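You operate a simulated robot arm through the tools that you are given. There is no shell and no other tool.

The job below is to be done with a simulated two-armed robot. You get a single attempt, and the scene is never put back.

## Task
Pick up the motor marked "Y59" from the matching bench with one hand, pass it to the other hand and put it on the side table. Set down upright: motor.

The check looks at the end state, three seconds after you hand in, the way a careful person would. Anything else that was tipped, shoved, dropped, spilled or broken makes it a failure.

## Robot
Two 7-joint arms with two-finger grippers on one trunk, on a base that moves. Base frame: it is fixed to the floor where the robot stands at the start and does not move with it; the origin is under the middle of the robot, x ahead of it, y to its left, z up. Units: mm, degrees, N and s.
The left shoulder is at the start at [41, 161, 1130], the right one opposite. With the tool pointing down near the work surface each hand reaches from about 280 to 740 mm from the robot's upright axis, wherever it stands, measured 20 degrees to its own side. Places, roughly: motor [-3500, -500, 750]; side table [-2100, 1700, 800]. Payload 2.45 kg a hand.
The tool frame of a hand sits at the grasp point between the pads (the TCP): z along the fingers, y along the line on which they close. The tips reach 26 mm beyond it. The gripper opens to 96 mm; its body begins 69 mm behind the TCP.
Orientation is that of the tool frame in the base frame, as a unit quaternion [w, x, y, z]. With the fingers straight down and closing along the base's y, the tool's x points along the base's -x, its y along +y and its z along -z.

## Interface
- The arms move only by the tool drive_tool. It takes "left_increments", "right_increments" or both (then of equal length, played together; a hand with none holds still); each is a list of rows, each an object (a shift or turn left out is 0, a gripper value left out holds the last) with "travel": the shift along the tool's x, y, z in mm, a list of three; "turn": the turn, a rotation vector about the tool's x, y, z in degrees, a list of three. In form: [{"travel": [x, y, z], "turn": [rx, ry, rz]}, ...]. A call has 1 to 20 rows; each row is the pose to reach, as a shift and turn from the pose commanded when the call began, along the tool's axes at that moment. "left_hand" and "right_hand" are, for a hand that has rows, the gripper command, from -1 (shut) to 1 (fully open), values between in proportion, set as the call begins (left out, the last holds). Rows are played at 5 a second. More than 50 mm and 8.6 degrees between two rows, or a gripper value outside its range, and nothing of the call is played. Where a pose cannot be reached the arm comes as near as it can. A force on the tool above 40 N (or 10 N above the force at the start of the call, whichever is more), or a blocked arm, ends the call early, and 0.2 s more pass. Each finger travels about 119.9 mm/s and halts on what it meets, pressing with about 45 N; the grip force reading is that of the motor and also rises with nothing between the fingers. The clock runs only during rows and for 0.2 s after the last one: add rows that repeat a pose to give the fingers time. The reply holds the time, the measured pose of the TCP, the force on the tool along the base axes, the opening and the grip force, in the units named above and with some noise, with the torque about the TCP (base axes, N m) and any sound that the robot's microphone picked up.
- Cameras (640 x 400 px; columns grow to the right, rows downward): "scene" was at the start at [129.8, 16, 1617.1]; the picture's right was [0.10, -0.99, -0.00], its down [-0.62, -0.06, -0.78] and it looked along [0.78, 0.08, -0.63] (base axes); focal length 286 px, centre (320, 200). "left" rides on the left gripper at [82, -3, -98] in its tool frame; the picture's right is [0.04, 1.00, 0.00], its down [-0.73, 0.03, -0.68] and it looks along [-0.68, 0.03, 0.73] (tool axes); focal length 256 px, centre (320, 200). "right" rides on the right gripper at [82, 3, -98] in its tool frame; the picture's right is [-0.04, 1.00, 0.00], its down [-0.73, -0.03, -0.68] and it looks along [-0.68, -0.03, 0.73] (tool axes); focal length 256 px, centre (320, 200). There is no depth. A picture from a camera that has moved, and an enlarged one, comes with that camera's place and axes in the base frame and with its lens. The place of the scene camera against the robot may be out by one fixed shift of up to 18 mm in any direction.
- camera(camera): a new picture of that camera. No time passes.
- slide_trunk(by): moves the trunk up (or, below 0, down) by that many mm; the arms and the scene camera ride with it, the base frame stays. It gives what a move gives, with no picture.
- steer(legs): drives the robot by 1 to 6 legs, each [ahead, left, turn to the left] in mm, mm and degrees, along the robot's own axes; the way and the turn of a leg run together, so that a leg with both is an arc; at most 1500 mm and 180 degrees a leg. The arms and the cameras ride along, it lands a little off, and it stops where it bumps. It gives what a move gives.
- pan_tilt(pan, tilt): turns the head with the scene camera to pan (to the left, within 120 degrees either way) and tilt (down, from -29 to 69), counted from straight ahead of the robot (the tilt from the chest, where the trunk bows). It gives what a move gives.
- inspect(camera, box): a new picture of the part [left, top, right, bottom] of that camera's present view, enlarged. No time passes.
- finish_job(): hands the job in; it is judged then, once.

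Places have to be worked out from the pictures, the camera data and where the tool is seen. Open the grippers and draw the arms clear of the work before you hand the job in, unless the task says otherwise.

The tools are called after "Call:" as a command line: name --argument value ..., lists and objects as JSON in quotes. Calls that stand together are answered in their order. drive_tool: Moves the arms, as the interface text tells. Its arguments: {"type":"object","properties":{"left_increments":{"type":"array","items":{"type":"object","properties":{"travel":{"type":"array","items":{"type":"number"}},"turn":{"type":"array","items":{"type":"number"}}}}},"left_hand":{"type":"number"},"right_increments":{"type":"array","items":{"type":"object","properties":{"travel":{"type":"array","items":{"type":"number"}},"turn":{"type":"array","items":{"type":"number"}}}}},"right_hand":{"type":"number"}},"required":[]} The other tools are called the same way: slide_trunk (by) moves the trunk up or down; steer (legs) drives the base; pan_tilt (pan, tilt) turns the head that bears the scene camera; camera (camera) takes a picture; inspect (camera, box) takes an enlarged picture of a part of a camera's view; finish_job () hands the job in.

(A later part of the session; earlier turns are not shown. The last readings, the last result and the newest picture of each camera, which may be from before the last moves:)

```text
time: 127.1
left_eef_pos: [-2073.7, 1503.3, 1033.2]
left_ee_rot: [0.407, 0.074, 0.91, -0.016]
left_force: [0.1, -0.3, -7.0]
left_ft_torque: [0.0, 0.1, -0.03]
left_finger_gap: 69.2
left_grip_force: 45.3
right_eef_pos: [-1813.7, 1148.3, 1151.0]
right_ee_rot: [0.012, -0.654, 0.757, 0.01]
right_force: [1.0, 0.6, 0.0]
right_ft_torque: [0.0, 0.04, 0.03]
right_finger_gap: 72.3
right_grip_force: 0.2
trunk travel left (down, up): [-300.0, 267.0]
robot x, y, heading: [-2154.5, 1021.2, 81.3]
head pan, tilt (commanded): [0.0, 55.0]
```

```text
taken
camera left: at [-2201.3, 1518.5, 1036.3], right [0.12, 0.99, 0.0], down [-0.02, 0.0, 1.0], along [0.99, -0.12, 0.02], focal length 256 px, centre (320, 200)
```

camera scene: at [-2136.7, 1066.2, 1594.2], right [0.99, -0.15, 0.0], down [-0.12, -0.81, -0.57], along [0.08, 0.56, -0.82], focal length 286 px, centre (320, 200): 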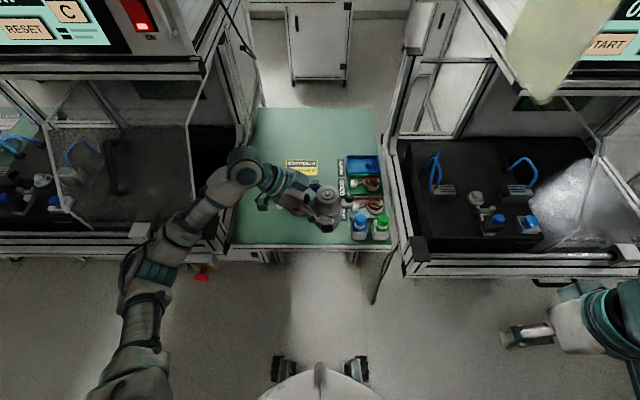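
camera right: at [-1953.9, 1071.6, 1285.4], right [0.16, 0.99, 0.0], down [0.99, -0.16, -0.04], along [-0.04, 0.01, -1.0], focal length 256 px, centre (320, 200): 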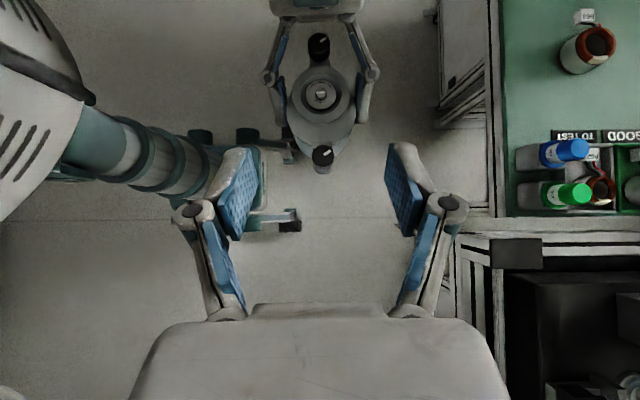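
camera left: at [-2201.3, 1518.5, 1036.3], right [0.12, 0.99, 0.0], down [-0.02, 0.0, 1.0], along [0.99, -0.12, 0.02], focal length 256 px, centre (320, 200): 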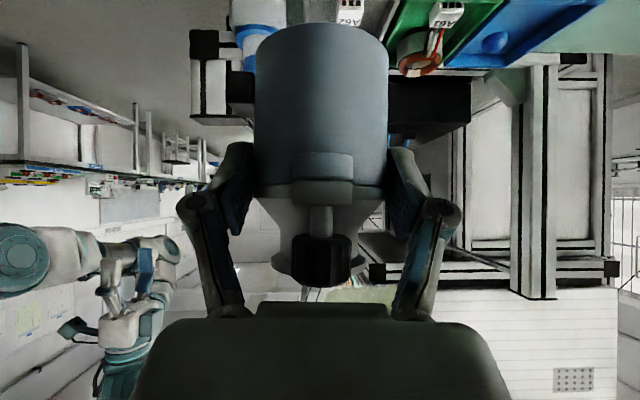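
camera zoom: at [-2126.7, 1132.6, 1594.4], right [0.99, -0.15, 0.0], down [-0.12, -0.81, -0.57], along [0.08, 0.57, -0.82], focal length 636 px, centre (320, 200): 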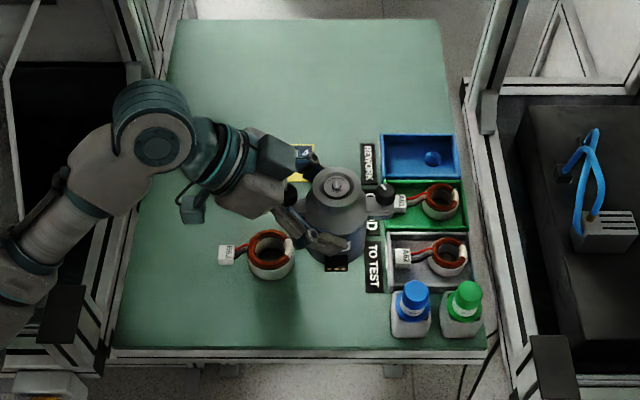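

The rays from three stops put the table top at z≈850, so the motor bottom is about 118 mm above it. The spot is 263 mm from the left edge, 79 mm in, clear of the stator, strip and bottles; I nudge 5 mm right and lower the trunk by 80 mm.

Call:
drive_tool --left_increments '[{"travel": [-1.7, 0, 1.9]}, {"travel": [-3.3, 0, 3.7]}, {"travel": [-3.3, 0, 3.7]}]'

Call:
slide_trunk --by -80

Call:
camera --camera "scene"

Call:
camera --camera "left"

```text
time: 127.9
left_eef_pos: [-2069.7, 1500.6, 1032.6]
left_ee_rot: [0.408, 0.076, 0.91, -0.016]
left_force: [-0.8, 0.9, -6.6]
left_ft_torque: [0.03, 0.11, 0.02]
left_finger_gap: 69.3
left_grip_force: 44.7
right_eef_pos: [-1814.4, 1147.3, 1151.0]
right_ee_rot: [0.013, -0.653, 0.757, 0.01]
right_force: [0.7, -0.2, -0.4]
right_ft_torque: [-0.01, 0.04, -0.01]
right_finger_gap: 71.8
right_grip_force: 0.0
trunk travel left (down, up): [-300.0, 267.0]
robot x, y, heading: [-2155.6, 1024.3, 81.5]
head pan, tilt (commanded): [0.0, 55.0]
```

```text
time: 129.0
left_eef_pos: [-2076.8, 1492.5, 983.6]
left_ee_rot: [0.408, 0.08, 0.909, 0.016]
left_force: [1.1, 0.0, -8.0]
left_ft_torque: [-0.05, 0.07, -0.05]
left_finger_gap: 69.4
left_grip_force: 44.8
right_eef_pos: [-1814.0, 1148.9, 1065.9]
right_ee_rot: [-0.011, -0.654, 0.757, -0.009]
right_force: [-0.1, -0.8, 0.0]
right_ft_torque: [-0.04, 0.02, -0.03]
right_finger_gap: 71.9
right_grip_force: 0.1
trunk travel left (down, up): [-220.0, 347.0]
robot x, y, heading: [-2153.6, 1020.9, 81.6]
head pan, tilt (commanded): [0.0, 55.0]
```

```text
taken
camera scene: at [-2121.3, 1150.2, 1519.5], right [0.99, -0.15, 0.0], down [-0.12, -0.8, -0.59], along [0.08, 0.58, -0.81], focal length 286 px, centre (320, 200)
```

scene: 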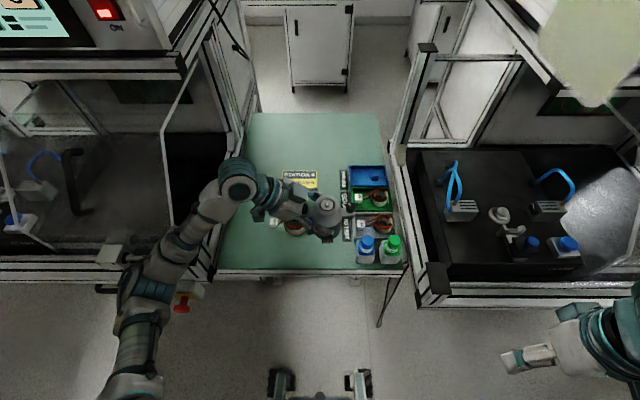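

```text
taken
camera left: at [-2204.2, 1506.2, 988.1], right [0.11, 0.99, 0.06], down [-0.02, -0.06, 1.0], along [0.99, -0.11, 0.02], focal length 256 px, centre (320, 200)
```

left: 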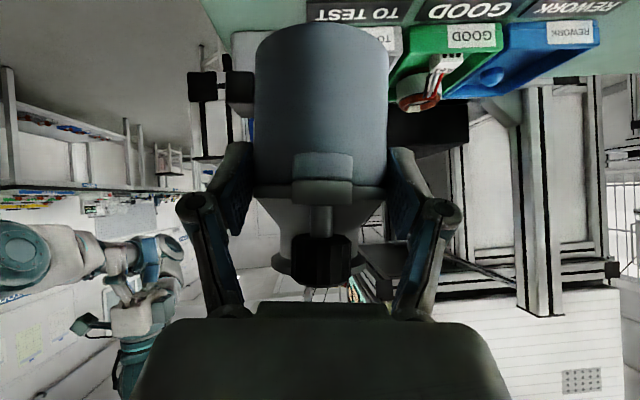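

The left hand dropped only 49 mm and tipped about 3.5° while the right dropped 85 mm, so something probably holds the left arm – perhaps its forearm meets stand 5. I raise the trunk again at once.

Call:
slide_trunk --by 80

Call:
camera --camera "scene"

Call:
camera --camera "left"

```text
time: 130.2
left_eef_pos: [-2071.5, 1502.7, 1030.5]
left_ee_rot: [0.408, 0.074, 0.91, -0.016]
left_force: [0.8, -0.3, -7.2]
left_ft_torque: [0.0, 0.07, 0.02]
left_finger_gap: 69.6
left_grip_force: 44.8
right_eef_pos: [-1813.2, 1168.3, 1137.5]
right_ee_rot: [-0.018, -0.653, 0.757, -0.017]
right_force: [0.6, -0.5, 0.0]
right_ft_torque: [-0.04, -0.02, 0.0]
right_finger_gap: 72.0
right_grip_force: 0.0
trunk travel left (down, up): [-300.0, 267.0]
robot x, y, heading: [-2154.2, 1025.4, 81.4]
head pan, tilt (commanded): [0.0, 55.0]
```

```text
taken
camera scene: at [-2125.3, 1137.3, 1593.6], right [0.99, -0.15, 0.0], down [-0.12, -0.81, -0.57], along [0.08, 0.56, -0.82], focal length 286 px, centre (320, 200)
```

scene: 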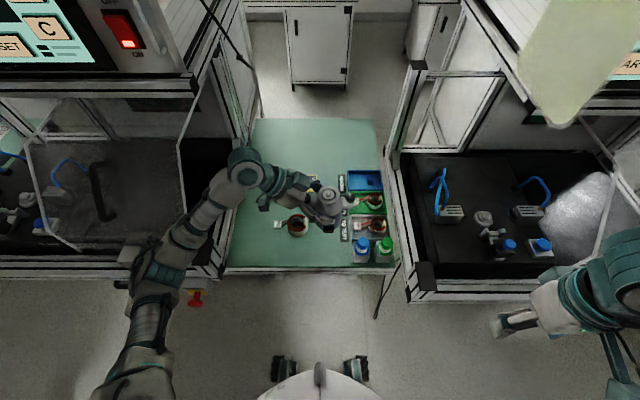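

```text
taken
camera left: at [-2198.1, 1518.7, 1034.9], right [0.12, 0.99, 0.0], down [-0.02, 0.0, 1.0], along [0.99, -0.12, 0.02], focal length 256 px, centre (320, 200)
```

left: 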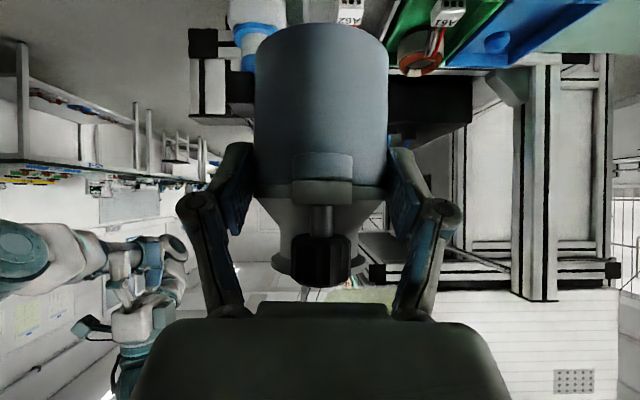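

After raising, the left hand is exactly back where it was. I look from the head at the left forearm beside stand 5 to see whether it touched anything.

Call:
pan_tilt --pan 35 --tilt 45

Call:
camera --camera "scene"

Call:
inspect --camera "scene" --box '[180, 120, 420, 320]'

```text
time: 131.2
left_eef_pos: [-2072.3, 1500.3, 1032.8]
left_ee_rot: [0.408, 0.075, 0.91, -0.015]
left_force: [-0.2, 0.1, -6.9]
left_ft_torque: [0.0, 0.04, 0.01]
left_finger_gap: 69.6
left_grip_force: 44.8
right_eef_pos: [-1815.7, 1167.3, 1139.1]
right_ee_rot: [-0.017, -0.653, 0.757, -0.015]
right_force: [-0.1, -0.7, -0.1]
right_ft_torque: [0.02, 0.0, -0.02]
right_finger_gap: 72.3
right_grip_force: 0.0
trunk travel left (down, up): [-300.0, 267.0]
robot x, y, heading: [-2155.6, 1022.8, 81.5]
head pan, tilt (commanded): [35.0, 45.0]
```

```text
taken
camera scene: at [-2175.1, 1136.5, 1607.6], right [0.9, 0.44, 0.0], down [0.31, -0.64, -0.7], along [-0.32, 0.63, -0.71], focal length 286 px, centre (320, 200)
```

scene: 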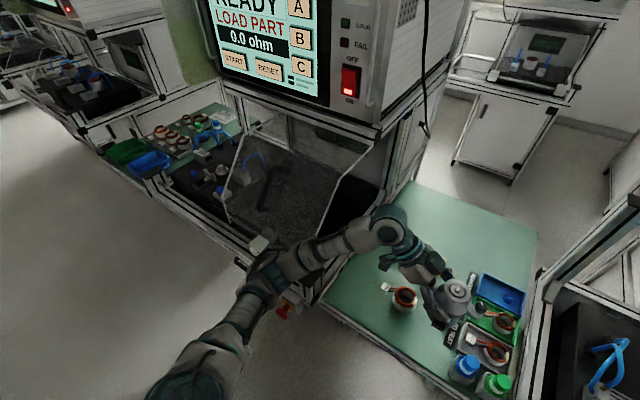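

```text
2.00 times, centred on (300, 220) of scene
camera zoom: at [-2175.1, 1136.5, 1607.6], right [0.9, 0.44, 0.0], down [0.31, -0.64, -0.7], along [-0.32, 0.63, -0.71], focal length 572 px, centre (360, 160)
```

zoom: 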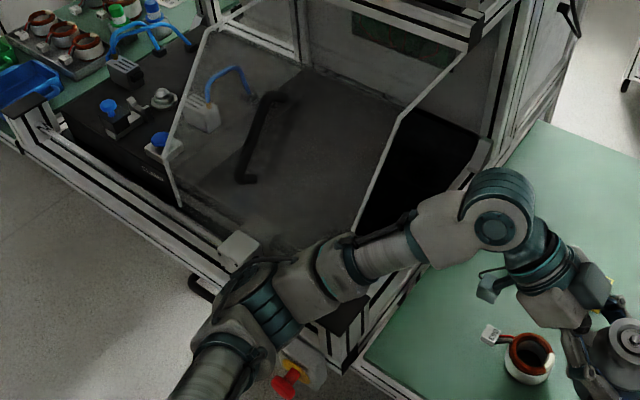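

The elbow hangs just in front of stand 5's front rail at roughly z≈1010 with no visible contact, so more likely the lowered pose was out of the arm's reach. I instead lower with the arm itself, 40 mm, watching for reach messages and forces.

Call:
drive_tool --left_increments '[{"travel": [7.4, -0.3, 6.7]}, {"travel": [14.9, -0.6, 13.3]}, {"travel": [22.3, -0.9, 20]}, {"travel": [29.7, -1.2, 26.7]}, {"travel": [29.7, -1.2, 26.7]}]'

Call:
inspect --camera "scene" --box '[180, 120, 420, 320]'

```text
time: 132.4
left_eef_pos: [-2069.9, 1501.1, 993.0]
left_ee_rot: [0.407, 0.076, 0.91, -0.015]
left_force: [0.1, -0.8, -7.7]
left_ft_torque: [0.01, 0.09, 0.07]
left_finger_gap: 69.5
left_grip_force: 45.0
right_eef_pos: [-1812.9, 1165.6, 1137.9]
right_ee_rot: [-0.016, -0.653, 0.757, -0.016]
right_force: [-0.2, -1.1, 0.3]
right_ft_torque: [0.03, -0.02, -0.02]
right_finger_gap: 72.2
right_grip_force: 0.1
trunk travel left (down, up): [-300.0, 267.0]
robot x, y, heading: [-2154.5, 1024.1, 81.4]
head pan, tilt (commanded): [35.0, 45.0]
```

```text
2.00 times, centred on (300, 220) of scene
camera zoom: at [-2173.2, 1136.0, 1607.7], right [0.9, 0.45, 0.0], down [0.31, -0.64, -0.71], along [-0.32, 0.63, -0.71], focal length 572 px, centre (360, 160)
```

zoom: 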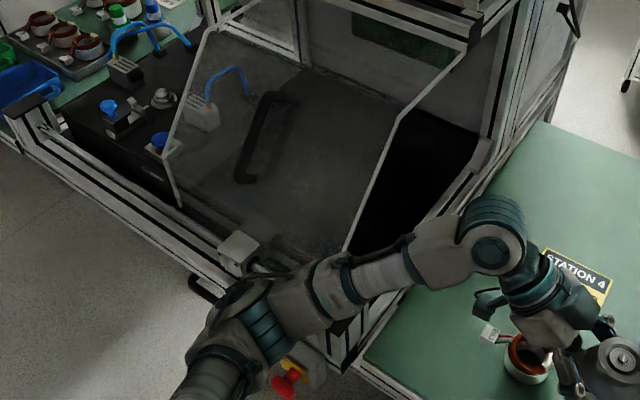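

The arm lowers cleanly by itself, orientation unchanged. I lower another 40 mm and check the surroundings of motor and elbow.

Call:
drive_tool --left_increments '[{"travel": [7.4, -0.3, 6.7]}, {"travel": [14.9, -0.6, 13.3]}, {"travel": [22.3, -0.9, 20]}, {"travel": [29.7, -1.2, 26.7]}, {"travel": [29.7, -1.2, 26.7]}]'

Call:
camera --camera "scene"

Call:
camera --camera "left"

Call:
inspect --camera "scene" --box '[380, 220, 540, 400]'

```text
time: 133.6
left_eef_pos: [-2069.7, 1502.8, 953.4]
left_ee_rot: [0.408, 0.075, 0.91, -0.015]
left_force: [0.2, 0.3, -7.5]
left_ft_torque: [0.02, 0.09, 0.01]
left_finger_gap: 69.3
left_grip_force: 45.3
right_eef_pos: [-1813.1, 1166.0, 1139.0]
right_ee_rot: [-0.016, -0.653, 0.757, -0.015]
right_force: [1.4, -0.1, 0.9]
right_ft_torque: [-0.04, 0.02, 0.01]
right_finger_gap: 71.8
right_grip_force: 0.1
trunk travel left (down, up): [-300.0, 267.0]
robot x, y, heading: [-2158.2, 1023.2, 81.5]
head pan, tilt (commanded): [35.0, 45.0]
```

```text
taken
camera scene: at [-2173.2, 1135.9, 1607.7], right [0.9, 0.45, 0.0], down [0.31, -0.64, -0.71], along [-0.32, 0.63, -0.71], focal length 286 px, centre (320, 200)
```

scene: 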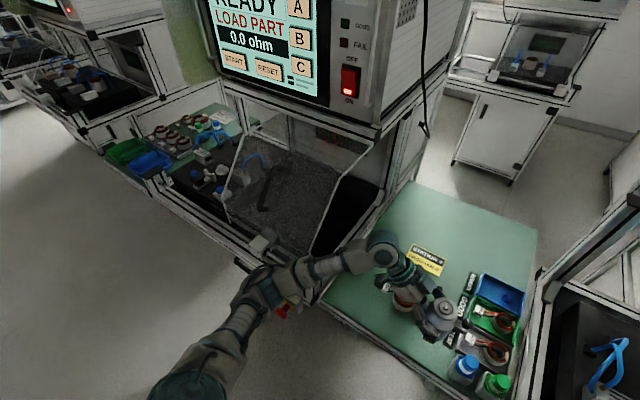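

```text
taken
camera left: at [-2196.9, 1516.9, 957.0], right [0.12, 0.99, 0.0], down [-0.02, 0.0, 1.0], along [0.99, -0.12, 0.02], focal length 256 px, centre (320, 200)
```

left: 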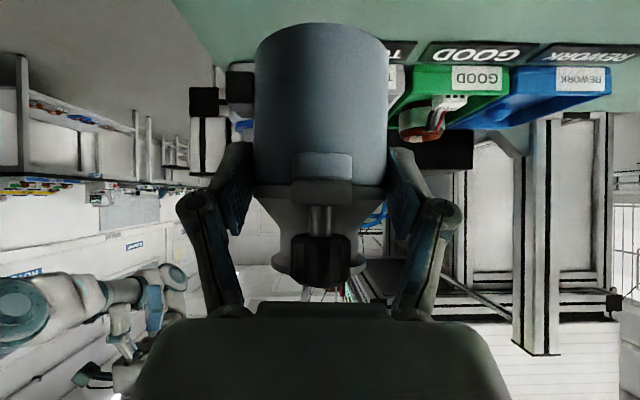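

```text
2.22 times, centred on (460, 310) of scene
camera zoom: at [-2173.2, 1135.9, 1607.7], right [0.9, 0.45, 0.0], down [0.31, -0.64, -0.71], along [-0.32, 0.63, -0.71], focal length 636 px, centre (9, -44)
```

zoom: 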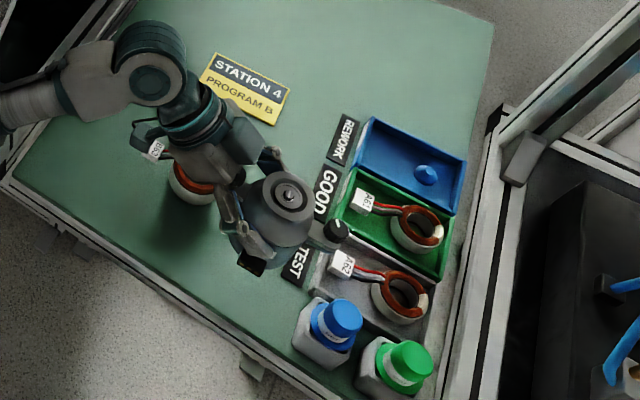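

The motor's bottom is now about 39 mm above the table, with about 13 mm to the strip and 15 mm to the stator. I lower 25 mm more and look again.

Call:
drive_tool --left_increments '[{"travel": [6.2, -0.2, 5.6]}, {"travel": [12.4, -0.5, 11.1]}, {"travel": [18.6, -0.7, 16.7]}, {"travel": [18.6, -0.7, 16.7]}]'

Call:
camera --camera "left"

Call:
inspect --camera "scene" --box '[380, 220, 540, 400]'

```text
time: 134.6
left_eef_pos: [-2069.4, 1501.1, 928.5]
left_ee_rot: [0.408, 0.074, 0.91, -0.015]
left_force: [-0.7, 0.1, -8.1]
left_ft_torque: [-0.03, 0.09, -0.01]
left_finger_gap: 69.8
left_grip_force: 44.7
right_eef_pos: [-1812.6, 1166.2, 1139.1]
right_ee_rot: [-0.017, -0.653, 0.757, -0.015]
right_force: [0.3, -0.7, -0.6]
right_ft_torque: [0.0, -0.01, -0.02]
right_finger_gap: 71.8
right_grip_force: 0.0
trunk travel left (down, up): [-300.0, 267.0]
robot x, y, heading: [-2155.9, 1023.2, 81.7]
head pan, tilt (commanded): [35.0, 45.0]
```

```text
taken
camera left: at [-2196.8, 1517.3, 932.3], right [0.12, 0.99, 0.0], down [-0.02, 0.0, 1.0], along [0.99, -0.12, 0.02], focal length 256 px, centre (320, 200)
```

left: 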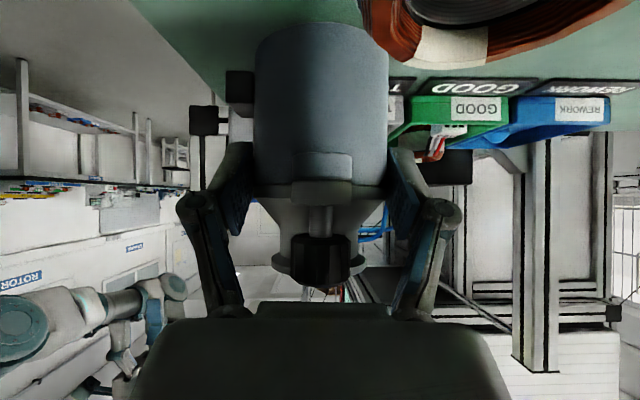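

```text
2.22 times, centred on (460, 310) of scene
camera zoom: at [-2173.2, 1136.0, 1607.7], right [0.9, 0.45, 0.0], down [0.31, -0.64, -0.71], along [-0.32, 0.63, -0.71], focal length 636 px, centre (9, -44)
```

zoom: 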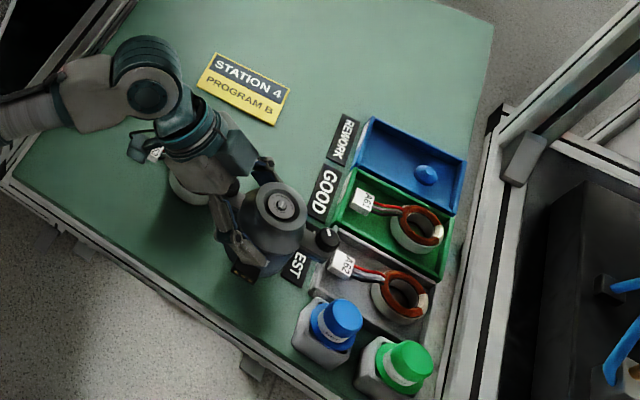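

The wrist camera passes left-front of the stator with clearance. About 14 mm remain; I now lower in small steps, watching the vertical force.

Call:
drive_tool --left_increments '[{"travel": [2.2, -0.1, 2]}, {"travel": [4.5, -0.2, 4]}, {"travel": [4.5, -0.2, 4]}]'

Call:
inspect --camera "left" --box '[200, 0, 440, 150]'

Call:
inspect --camera "scene" --box '[400, 260, 500, 340]'

```text
time: 135.4
left_eef_pos: [-2068.8, 1500.2, 923.4]
left_ee_rot: [0.407, 0.076, 0.91, -0.014]
left_force: [-0.2, -0.1, -6.6]
left_ft_torque: [0.05, 0.07, -0.01]
left_finger_gap: 69.5
left_grip_force: 45.4
right_eef_pos: [-1812.4, 1164.9, 1138.3]
right_ee_rot: [-0.016, -0.653, 0.757, -0.015]
right_force: [-0.5, 0.2, 0.2]
right_ft_torque: [0.06, 0.0, 0.02]
right_finger_gap: 71.9
right_grip_force: 0.0
trunk travel left (down, up): [-300.0, 267.0]
robot x, y, heading: [-2153.6, 1023.7, 81.8]
head pan, tilt (commanded): [35.0, 45.0]
```

```text
2.67 times, centred on (320, 75) of left
camera zoom: at [-2196.5, 1516.8, 928.0], right [0.12, 0.99, 0.01], down [-0.02, -0.01, 1.0], along [0.99, -0.12, 0.02], focal length 683 px, centre (320, 533)
```

zoom: 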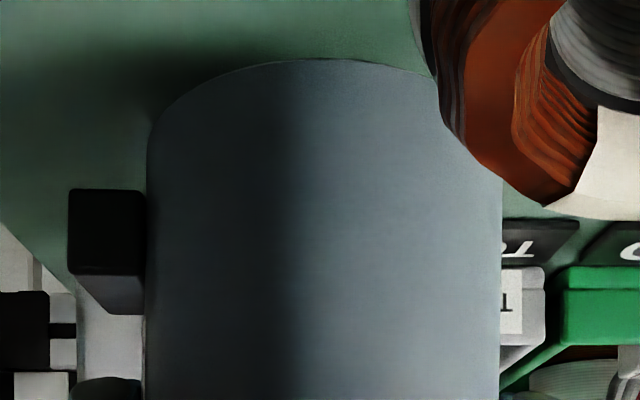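

```text
5.00 times, centred on (450, 300) of scene
camera zoom: at [-2171.3, 1133.0, 1608.4], right [0.9, 0.45, 0.0], down [0.31, -0.63, -0.71], along [-0.32, 0.63, -0.71], focal length 1430 px, centre (-330, -300)
```

zoom: 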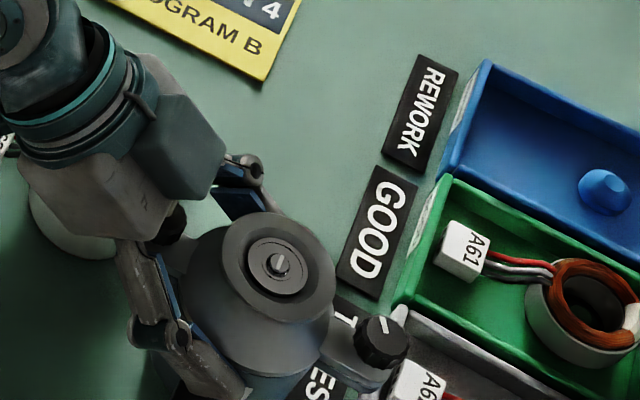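

Still hanging freely (-6.6 N); the right ear stays clear of the bin. I lower another 4 mm.

Call:
drive_tool --left_increments '[{"travel": [1.5, 0, 1.3]}, {"travel": [3, -0.1, 2.7]}, {"travel": [3, -0.1, 2.7]}]'

Call:
inspect --camera "left" --box '[200, 0, 440, 150]'

```text
time: 136.2
left_eef_pos: [-2069.0, 1499.5, 920.5]
left_ee_rot: [0.408, 0.075, 0.91, -0.012]
left_force: [0.2, 0.3, -7.2]
left_ft_torque: [0.04, 0.05, 0.0]
left_finger_gap: 69.8
left_grip_force: 45.0
right_eef_pos: [-1809.8, 1164.2, 1138.1]
right_ee_rot: [-0.016, -0.654, 0.756, -0.013]
right_force: [0.9, -1.1, 1.0]
right_ft_torque: [-0.02, 0.01, -0.01]
right_finger_gap: 71.9
right_grip_force: 0.1
trunk travel left (down, up): [-300.0, 267.0]
robot x, y, heading: [-2154.4, 1023.6, 81.1]
head pan, tilt (commanded): [35.0, 45.0]
```

```text
2.67 times, centred on (320, 75) of left
camera zoom: at [-2196.1, 1515.9, 925.3], right [0.12, 0.99, 0.01], down [-0.02, -0.01, 1.0], along [0.99, -0.12, 0.01], focal length 683 px, centre (320, 533)
```

zoom: 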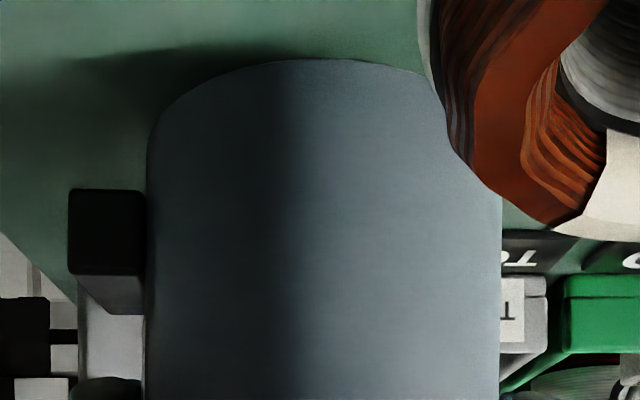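

The body is being pushed back slightly (head camera moved 3 mm) and the hand lags, though the wrist force is unchanged – an upper arm link is probably touching stand 5. I look at the elbow region closely before going on.

Call:
camera --camera "scene"

Call:
inspect --camera "scene" --box '[210, 210, 370, 340]'

```text
taken
camera scene: at [-2169.3, 1129.3, 1608.9], right [0.9, 0.45, 0.0], down [0.31, -0.63, -0.71], along [-0.32, 0.63, -0.71], focal length 286 px, centre (320, 200)
```

scene: 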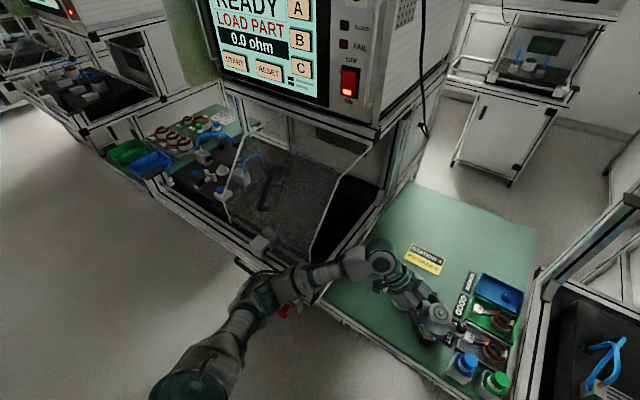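

```text
3.08 times, centred on (290, 275) of scene
camera zoom: at [-2169.3, 1129.3, 1608.9], right [0.9, 0.45, 0.0], down [0.31, -0.63, -0.71], along [-0.32, 0.63, -0.71], focal length 880 px, centre (412, -31)
```

zoom: 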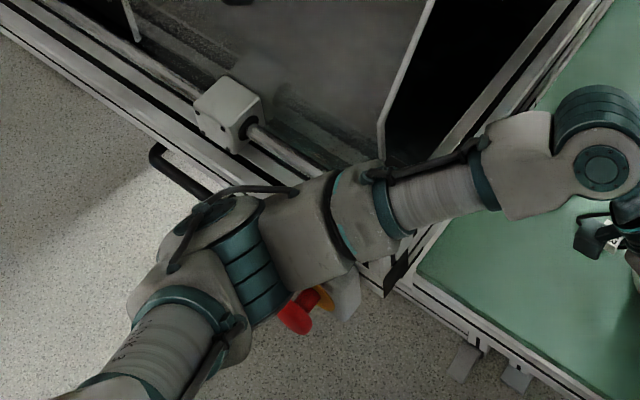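

The elbow rests at stand 5's front rail just above the e-stop, so I must not push further. I raise the hand 70 mm to free it, then will re-approach with the robot turned about 16° left so that the elbow stays well in front of the stand.

Call:
drive_tool --left_increments '[{"travel": [-7.4, 0.3, -6.7]}, {"travel": [-18.6, 0.7, -16.7]}, {"travel": [-33, 1.3, -30]}, {"travel": [-52, 2.1, -46.7]}, {"travel": [-52, 2.1, -46.7]}]'

Call:
camera --camera "scene"

Call:
inspect --camera "scene" --box '[210, 210, 370, 340]'

```text
time: 137.4
left_eef_pos: [-2070.0, 1500.5, 987.6]
left_ee_rot: [0.408, 0.075, 0.91, -0.016]
left_force: [-0.4, -0.2, -6.6]
left_ft_torque: [0.03, 0.09, 0.0]
left_finger_gap: 69.5
left_grip_force: 44.9
right_eef_pos: [-1812.3, 1166.1, 1138.3]
right_ee_rot: [-0.016, -0.653, 0.757, -0.015]
right_force: [-0.4, 1.0, 0.1]
right_ft_torque: [-0.03, -0.03, -0.03]
right_finger_gap: 72.1
right_grip_force: 0.0
trunk travel left (down, up): [-300.0, 267.0]
robot x, y, heading: [-2153.5, 1017.9, 81.3]
head pan, tilt (commanded): [35.0, 45.0]
```

```text
taken
camera scene: at [-2172.4, 1136.2, 1607.6], right [0.9, 0.45, 0.0], down [0.31, -0.64, -0.71], along [-0.32, 0.63, -0.71], focal length 286 px, centre (320, 200)
```

scene: 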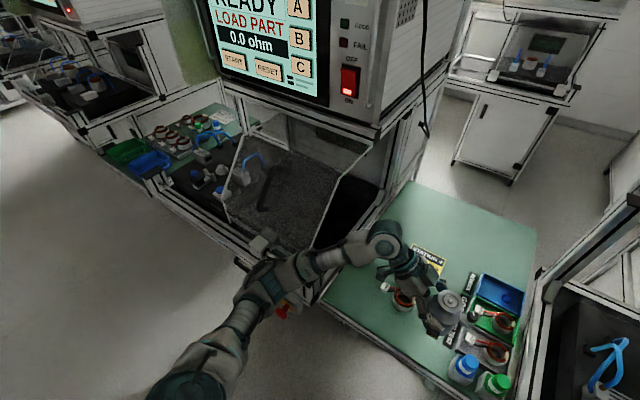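

```text
3.08 times, centred on (290, 275) of scene
camera zoom: at [-2172.4, 1136.2, 1607.6], right [0.9, 0.45, 0.0], down [0.31, -0.64, -0.71], along [-0.32, 0.63, -0.71], focal length 880 px, centre (412, -31)
```

zoom: 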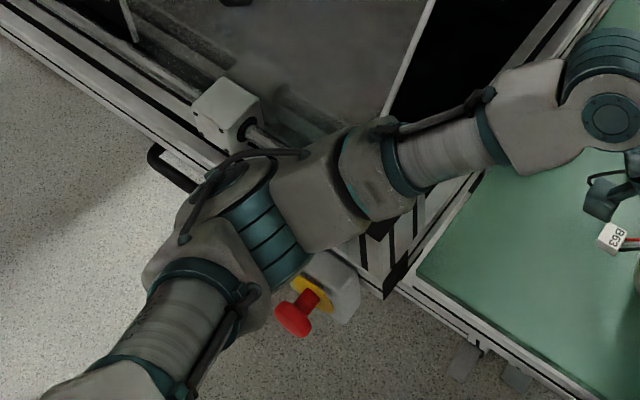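

The stand and e-stop look unmoved and the body has relaxed to its old place. I raise 40 mm more and check the right arm's posture, since turning left will swing it toward the right-hand stand.

Call:
drive_tool --left_increments '[{"travel": [-10, 0.4, -9]}, {"travel": [-20, 0.8, -18]}, {"travel": [-29.7, 1.2, -26.7]}, {"travel": [-29.7, 1.2, -26.7]}]'

Call:
pan_tilt --pan -50 --tilt 50

Call:
camera --camera "scene"

```text
time: 138.4
left_eef_pos: [-2069.6, 1500.6, 1026.9]
left_ee_rot: [0.408, 0.074, 0.91, -0.015]
left_force: [-0.9, 0.4, -7.3]
left_ft_torque: [0.01, 0.08, 0.03]
left_finger_gap: 69.6
left_grip_force: 45.4
right_eef_pos: [-1812.9, 1165.9, 1137.3]
right_ee_rot: [-0.017, -0.654, 0.756, -0.015]
right_force: [0.7, 0.1, -0.7]
right_ft_torque: [0.01, 0.0, -0.01]
right_finger_gap: 72.1
right_grip_force: 0.0
trunk travel left (down, up): [-300.0, 267.0]
robot x, y, heading: [-2154.1, 1023.0, 81.4]
head pan, tilt (commanded): [35.0, 45.0]
```

```text
time: 140.0
left_eef_pos: [-2069.4, 1500.5, 1027.4]
left_ee_rot: [0.409, 0.075, 0.91, -0.015]
left_force: [0.0, 0.4, -7.4]
left_ft_torque: [0.0, 0.12, 0.02]
left_finger_gap: 69.3
left_grip_force: 45.2
right_eef_pos: [-1812.7, 1167.1, 1138.2]
right_ee_rot: [-0.017, -0.654, 0.756, -0.015]
right_force: [-0.2, 0.3, 0.4]
right_ft_torque: [0.02, -0.01, -0.03]
right_finger_gap: 71.8
right_grip_force: 0.0
trunk travel left (down, up): [-300.0, 267.0]
robot x, y, heading: [-2150.7, 1022.9, 81.6]
head pan, tilt (commanded): [-50.0, 50.0]
```

```text
taken
camera scene: at [-2071.1, 1103.5, 1600.6], right [0.52, -0.85, 0.0], down [-0.65, -0.4, -0.64], along [0.55, 0.33, -0.77], focal length 286 px, centre (320, 200)
```

scene: 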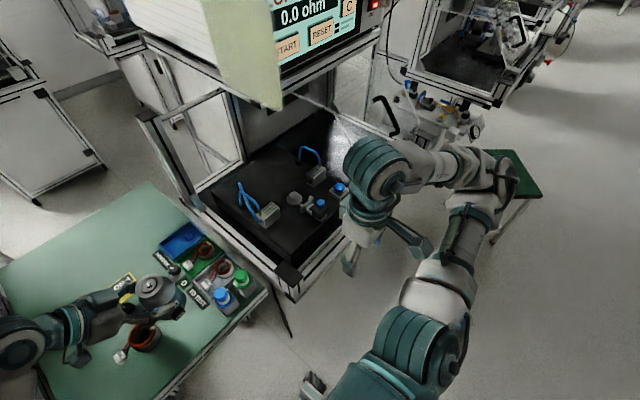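

The right arm stays well clear after a 16° turn. I back off 120 mm, then swing right 168 mm while turning 16° left.

Call:
steer --legs '[[-120, 0, 0], [-8, -168, 16]]'

Call:
pan_tilt --pan 0 --tilt 50

Call:
camera --camera "scene"

Call:
camera --camera "left"

```text
time: 142.3
left_eef_pos: [-2073.0, 1374.7, 1028.2]
left_ee_rot: [0.413, -0.054, 0.908, 0.042]
left_force: [-1.5, 1.8, -6.8]
left_ft_torque: [-0.07, 0.06, -0.01]
left_finger_gap: 69.8
left_grip_force: 44.5
right_eef_pos: [-1735.7, 1122.5, 1142.7]
right_ee_rot: [0.008, 0.752, -0.658, 0.023]
right_force: [-0.3, -0.9, 0.0]
right_ft_torque: [-0.01, 0.03, 0.02]
right_finger_gap: 72.0
right_grip_force: 0.0
trunk travel left (down, up): [-300.0, 267.0]
robot x, y, heading: [-2007.0, 893.7, 97.7]
head pan, tilt (commanded): [-50.0, 50.0]
```

```text
time: 143.5
left_eef_pos: [-2027.5, 1377.9, 1029.2]
left_ee_rot: [0.394, -0.052, 0.917, 0.042]
left_force: [1.5, -0.1, -7.2]
left_ft_torque: [-0.03, 0.12, 0.02]
left_finger_gap: 69.5
left_grip_force: 45.1
right_eef_pos: [-1685.8, 1126.1, 1130.9]
right_ee_rot: [0.022, 0.752, -0.659, 0.009]
right_force: [-0.7, -0.9, -0.2]
right_ft_torque: [0.02, 0.07, 0.0]
right_finger_gap: 71.9
right_grip_force: 0.0
trunk travel left (down, up): [-300.0, 267.0]
robot x, y, heading: [-2000.6, 893.4, 97.5]
head pan, tilt (commanded): [0.0, 50.0]
```

```text
taken
camera scene: at [-1973.9, 1015.9, 1600.3], right [0.99, 0.13, -0.02], down [0.09, -0.76, -0.64], along [-0.1, 0.63, -0.77], focal length 286 px, centre (320, 200)
```

scene: 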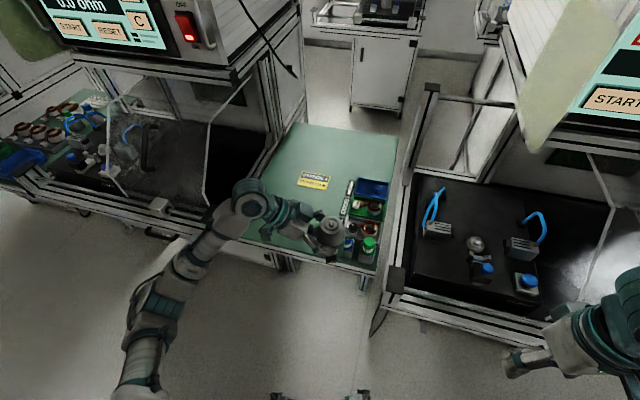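

```text
taken
camera left: at [-2154.5, 1358.0, 1035.8], right [-0.16, 0.99, 0.01], down [0.01, -0.01, 1.0], along [0.99, 0.16, -0.01], focal length 256 px, centre (320, 200)
```

left: 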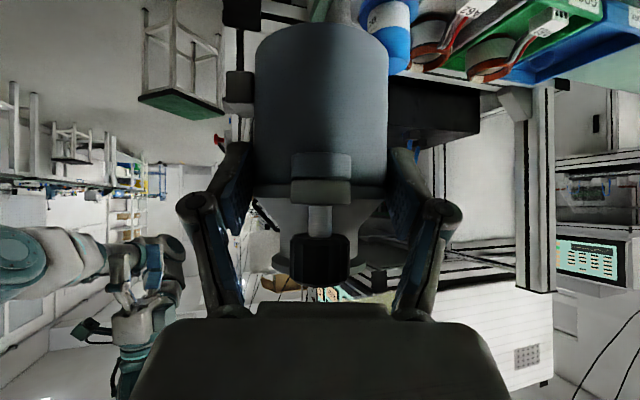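

Between the two readings both hands shifted about 47 mm sideways with a slight roll, so the upper body may still be swaying. I wait a moment and read again.

Call:
drive_tool --left_increments '[{"travel": [0, 0, 0]}, {"travel": [0, 0, 0]}, {"travel": [0, 0, 0]}]'

Call:
camera --camera "scene"

```text
time: 144.3
left_eef_pos: [-2032.4, 1376.7, 1029.1]
left_ee_rot: [0.397, -0.051, 0.915, 0.042]
left_force: [1.3, -1.7, -6.6]
left_ft_torque: [-0.02, 0.1, 0.01]
left_finger_gap: 69.5
left_grip_force: 44.5
right_eef_pos: [-1691.5, 1126.2, 1132.1]
right_ee_rot: [0.022, 0.752, -0.659, 0.01]
right_force: [-0.2, 0.5, 0.6]
right_ft_torque: [0.04, 0.01, -0.02]
right_finger_gap: 72.2
right_grip_force: 0.1
trunk travel left (down, up): [-300.0, 267.0]
robot x, y, heading: [-2000.3, 892.6, 97.3]
head pan, tilt (commanded): [0.0, 50.0]
```

```text
taken
camera scene: at [-1987.3, 1014.0, 1600.5], right [0.99, 0.13, -0.01], down [0.09, -0.76, -0.64], along [-0.09, 0.63, -0.77], focal length 286 px, centre (320, 200)
```

scene: 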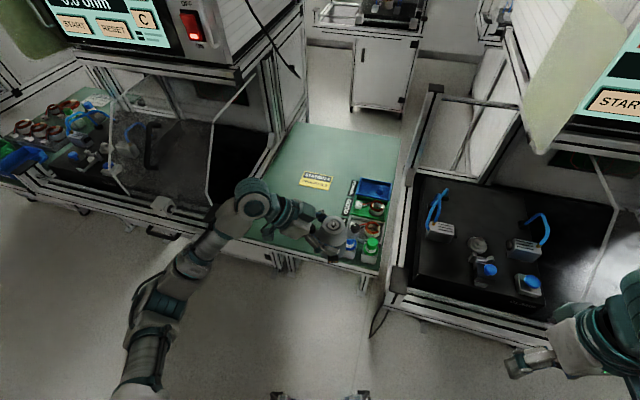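

The upper body is indeed rocking and settling. I hold still for about four seconds.

Call:
drive_tool --left_increments '[{"travel": [0, 0, 0]}, {"travel": [0, 0, 0]}, {"travel": [0, 0, 0]}, {"travel": [0, 0, 0]}, {"travel": [0, 0, 0]}, {"travel": [0, 0, 0]}, {"travel": [0, 0, 0]}, {"travel": [0, 0, 0]}, {"travel": [0, 0, 0]}, {"travel": [0, 0, 0]}, {"travel": [0, 0, 0]}, {"travel": [0, 0, 0]}, {"travel": [0, 0, 0]}, {"travel": [0, 0, 0]}, {"travel": [0, 0, 0]}, {"travel": [0, 0, 0]}, {"travel": [0, 0, 0]}, {"travel": [0, 0, 0]}, {"travel": [0, 0, 0]}, {"travel": [0, 0, 0]}]'

Call:
camera --camera "scene"

```text
time: 148.5
left_eef_pos: [-2060.4, 1373.2, 1028.9]
left_ee_rot: [0.406, -0.054, 0.911, 0.044]
left_force: [-0.4, 0.0, -7.5]
left_ft_torque: [-0.04, 0.05, -0.01]
left_finger_gap: 69.6
left_grip_force: 44.4
right_eef_pos: [-1720.4, 1123.0, 1140.0]
right_ee_rot: [0.012, 0.753, -0.658, 0.018]
right_force: [-0.8, 0.8, -0.3]
right_ft_torque: [-0.03, 0.02, -0.02]
right_finger_gap: 72.0
right_grip_force: 0.1
trunk travel left (down, up): [-300.0, 267.0]
robot x, y, heading: [-2006.3, 894.2, 97.6]
head pan, tilt (commanded): [0.0, 50.0]
```

```text
taken
camera scene: at [-2025.2, 1009.3, 1600.6], right [0.99, 0.13, 0.01], down [0.11, -0.76, -0.64], along [-0.08, 0.64, -0.77], focal length 286 px, centre (320, 200)
```

scene: 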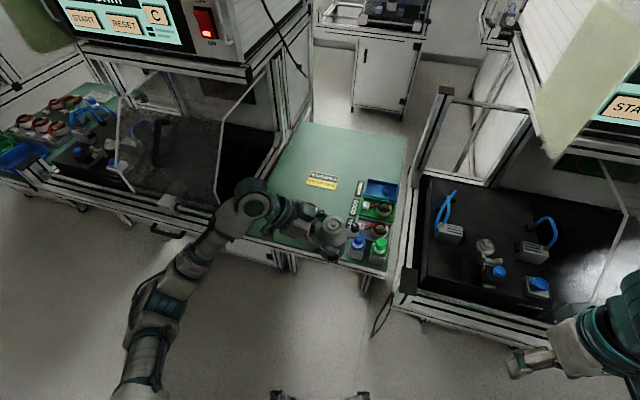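

It is still slowly swinging back. I wait another four seconds and compare.

Call:
drive_tool --left_increments '[{"travel": [0, 0, 0]}, {"travel": [0, 0, 0]}, {"travel": [0, 0, 0]}, {"travel": [0, 0, 0]}, {"travel": [0, 0, 0]}, {"travel": [0, 0, 0]}, {"travel": [0, 0, 0]}, {"travel": [0, 0, 0]}, {"travel": [0, 0, 0]}, {"travel": [0, 0, 0]}, {"travel": [0, 0, 0]}, {"travel": [0, 0, 0]}, {"travel": [0, 0, 0]}, {"travel": [0, 0, 0]}, {"travel": [0, 0, 0]}, {"travel": [0, 0, 0]}, {"travel": [0, 0, 0]}, {"travel": [0, 0, 0]}, {"travel": [0, 0, 0]}, {"travel": [0, 0, 0]}]'

Call:
camera --camera "scene"

```text
time: 152.7
left_eef_pos: [-2058.0, 1374.6, 1027.2]
left_ee_rot: [0.404, -0.054, 0.912, 0.043]
left_force: [-0.4, 0.6, -7.3]
left_ft_torque: [0.0, 0.1, 0.01]
left_finger_gap: 69.6
left_grip_force: 44.9
right_eef_pos: [-1717.7, 1123.5, 1138.8]
right_ee_rot: [0.012, 0.752, -0.658, 0.017]
right_force: [0.8, -0.5, -0.5]
right_ft_torque: [-0.02, 0.02, 0.0]
right_finger_gap: 71.8
right_grip_force: 0.1
trunk travel left (down, up): [-300.0, 267.0]
robot x, y, heading: [-2008.1, 891.3, 97.4]
head pan, tilt (commanded): [0.0, 50.0]
```

```text
taken
camera scene: at [-2013.1, 1011.0, 1600.6], right [0.99, 0.13, 0.0], down [0.1, -0.76, -0.64], along [-0.08, 0.63, -0.77], focal length 286 px, centre (320, 200)
```

scene: 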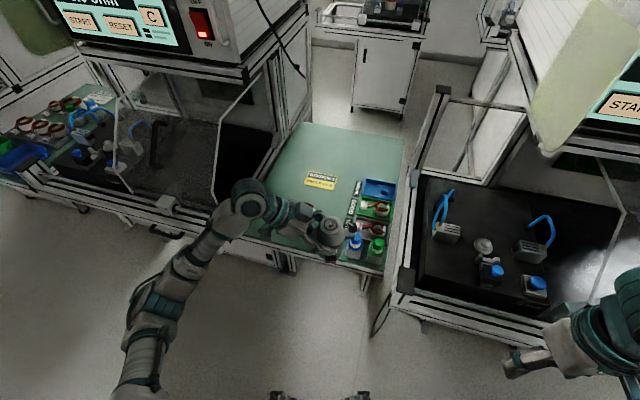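

It has nearly settled (head back level). I drive 120 mm ahead and again let it settle before measuring.

Call:
steer --legs '[[120, 0, 0]]'

Call:
drive_tool --left_increments '[{"travel": [0, 0, 0]}, {"travel": [0, 0, 0]}, {"travel": [0, 0, 0]}, {"travel": [0, 0, 0]}, {"travel": [0, 0, 0]}, {"travel": [0, 0, 0]}, {"travel": [0, 0, 0]}, {"travel": [0, 0, 0]}, {"travel": [0, 0, 0]}, {"travel": [0, 0, 0]}, {"travel": [0, 0, 0]}, {"travel": [0, 0, 0]}, {"travel": [0, 0, 0]}, {"travel": [0, 0, 0]}, {"travel": [0, 0, 0]}, {"travel": [0, 0, 0]}, {"travel": [0, 0, 0]}, {"travel": [0, 0, 0]}, {"travel": [0, 0, 0]}, {"travel": [0, 0, 0]}]'

Call:
camera --camera "scene"

Call:
inspect --camera "scene" --box '[220, 140, 430, 300]'

```text
time: 153.9
left_eef_pos: [-2067.4, 1493.4, 1029.7]
left_ee_rot: [0.402, -0.052, 0.913, 0.042]
left_force: [0.0, 0.1, -6.8]
left_ft_torque: [-0.02, 0.1, -0.02]
left_finger_gap: 69.5
left_grip_force: 45.2
right_eef_pos: [-1726.7, 1242.6, 1137.5]
right_ee_rot: [0.015, 0.752, -0.659, 0.015]
right_force: [0.2, -0.1, -0.4]
right_ft_torque: [0.0, -0.01, -0.01]
right_finger_gap: 72.1
right_grip_force: 0.0
trunk travel left (down, up): [-300.0, 267.0]
robot x, y, heading: [-2020.7, 1005.8, 97.2]
head pan, tilt (commanded): [0.0, 50.0]
```

```text
time: 158.1
left_eef_pos: [-2067.0, 1491.9, 1029.4]
left_ee_rot: [0.403, -0.054, 0.913, 0.045]
left_force: [-0.1, -0.3, -8.0]
left_ft_torque: [-0.01, 0.1, 0.01]
left_finger_gap: 69.7
left_grip_force: 45.1
right_eef_pos: [-1726.2, 1239.3, 1138.4]
right_ee_rot: [0.013, 0.752, -0.659, 0.015]
right_force: [0.4, 0.0, 0.1]
right_ft_torque: [-0.02, 0.0, -0.03]
right_finger_gap: 71.9
right_grip_force: 0.1
trunk travel left (down, up): [-300.0, 267.0]
robot x, y, heading: [-2022.1, 1011.3, 97.4]
head pan, tilt (commanded): [0.0, 50.0]
```

```text
taken
camera scene: at [-2023.6, 1130.1, 1600.6], right [0.99, 0.13, 0.0], down [0.1, -0.76, -0.64], along [-0.08, 0.63, -0.77], focal length 286 px, centre (320, 200)
```

scene: 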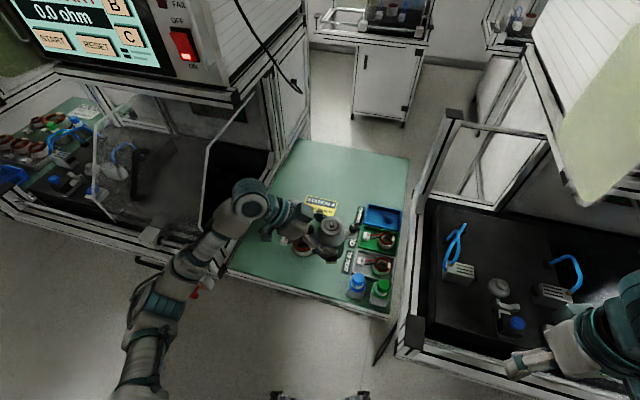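

```text
2.50 times, centred on (325, 220) of scene
camera zoom: at [-2023.6, 1130.1, 1600.6], right [0.99, 0.13, 0.0], down [0.1, -0.76, -0.64], along [-0.08, 0.63, -0.77], focal length 715 px, centre (308, 150)
```

zoom: 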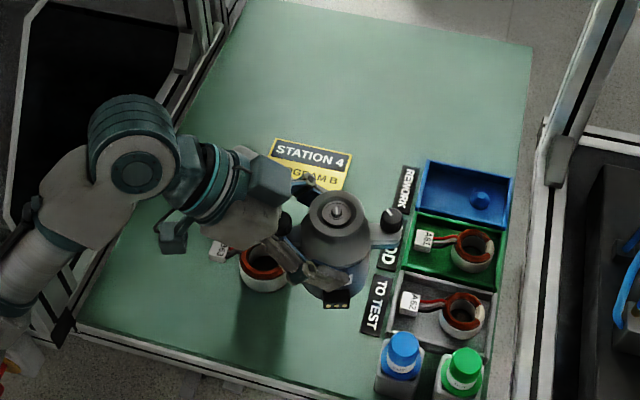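

Settled: the motor is 267 mm from the left edge and 73 mm in, and the elbow is now about 150 mm in front of the stand line. I shift 4 mm left and lower 40 mm with the arm.

Call:
drive_tool --left_increments '[{"travel": [2.7, 0, -3]}, {"travel": [10.1, -0.3, 3.7]}, {"travel": [17.6, -0.6, 10.4]}, {"travel": [25, -0.9, 17]}, {"travel": [32.4, -1.2, 23.7]}, {"travel": [32.4, -1.2, 23.7]}]'

Call:
camera --camera "scene"

Call:
camera --camera "left"

```text
time: 159.5
left_eef_pos: [-2070.9, 1492.1, 990.6]
left_ee_rot: [0.403, -0.053, 0.913, 0.044]
left_force: [-0.1, -0.1, -7.3]
left_ft_torque: [-0.03, 0.08, 0.0]
left_finger_gap: 69.7
left_grip_force: 44.9
right_eef_pos: [-1725.7, 1239.7, 1138.1]
right_ee_rot: [0.014, 0.752, -0.659, 0.014]
right_force: [-0.7, 0.2, -0.1]
right_ft_torque: [0.02, 0.02, 0.02]
right_finger_gap: 71.9
right_grip_force: 0.1
trunk travel left (down, up): [-300.0, 267.0]
robot x, y, heading: [-2022.7, 1010.5, 97.5]
head pan, tilt (commanded): [0.0, 50.0]
```

```text
taken
camera scene: at [-2023.6, 1129.9, 1600.7], right [0.99, 0.13, 0.0], down [0.1, -0.76, -0.64], along [-0.08, 0.63, -0.77], focal length 286 px, centre (320, 200)
```

scene: 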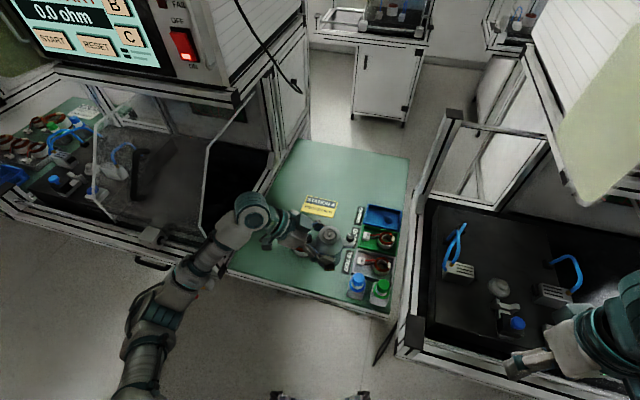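

```text
taken
camera left: at [-2197.3, 1471.4, 994.8], right [-0.16, 0.99, 0.01], down [-0.01, -0.01, 1.0], along [0.99, 0.16, 0.01], focal length 256 px, centre (320, 200)
```

left: 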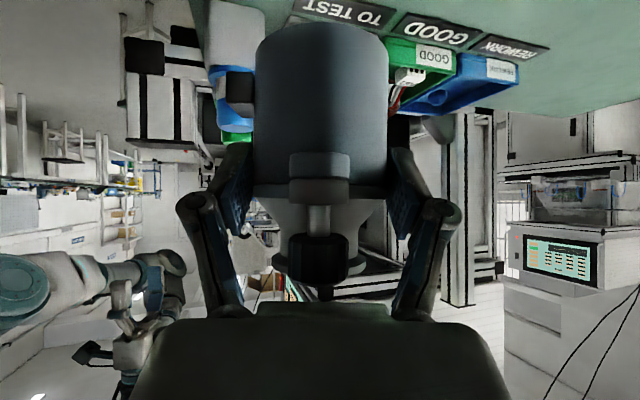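

No contact signs (head camera unmoved). I lower another 40 mm.

Call:
drive_tool --left_increments '[{"travel": [7.4, -0.3, 6.7]}, {"travel": [14.9, -0.6, 13.3]}, {"travel": [22.3, -0.9, 20]}, {"travel": [29.7, -1.2, 26.7]}, {"travel": [29.7, -1.2, 26.7]}]'

Call:
camera --camera "scene"

Call:
inspect --camera "scene" --box '[110, 170, 410, 380]'

```text
time: 160.7
left_eef_pos: [-2071.3, 1491.5, 949.5]
left_ee_rot: [0.403, -0.052, 0.913, 0.043]
left_force: [0.5, 0.2, -7.1]
left_ft_torque: [-0.02, 0.08, -0.04]
left_finger_gap: 69.5
left_grip_force: 45.4
right_eef_pos: [-1726.7, 1239.2, 1138.0]
right_ee_rot: [0.014, 0.752, -0.659, 0.015]
right_force: [0.1, 0.0, -0.1]
right_ft_torque: [-0.01, 0.05, -0.03]
right_finger_gap: 72.0
right_grip_force: 0.0
trunk travel left (down, up): [-300.0, 267.0]
robot x, y, heading: [-2019.8, 1009.2, 97.2]
head pan, tilt (commanded): [0.0, 50.0]
```

```text
taken
camera scene: at [-2023.6, 1129.8, 1600.7], right [0.99, 0.13, 0.0], down [0.1, -0.76, -0.64], along [-0.08, 0.63, -0.77], focal length 286 px, centre (320, 200)
```

scene: 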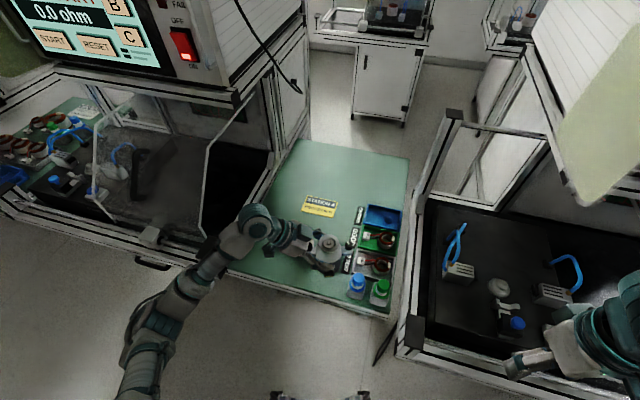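

```text
1.90 times, centred on (260, 275) of scene
camera zoom: at [-2023.6, 1129.8, 1600.7], right [0.99, 0.13, 0.0], down [0.1, -0.76, -0.64], along [-0.08, 0.63, -0.77], focal length 545 px, centre (434, 57)
```

zoom: 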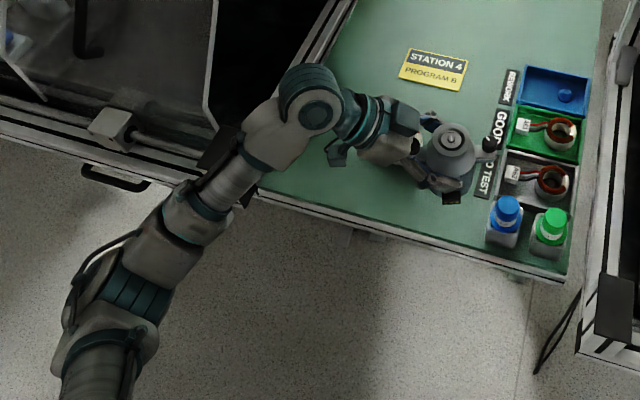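

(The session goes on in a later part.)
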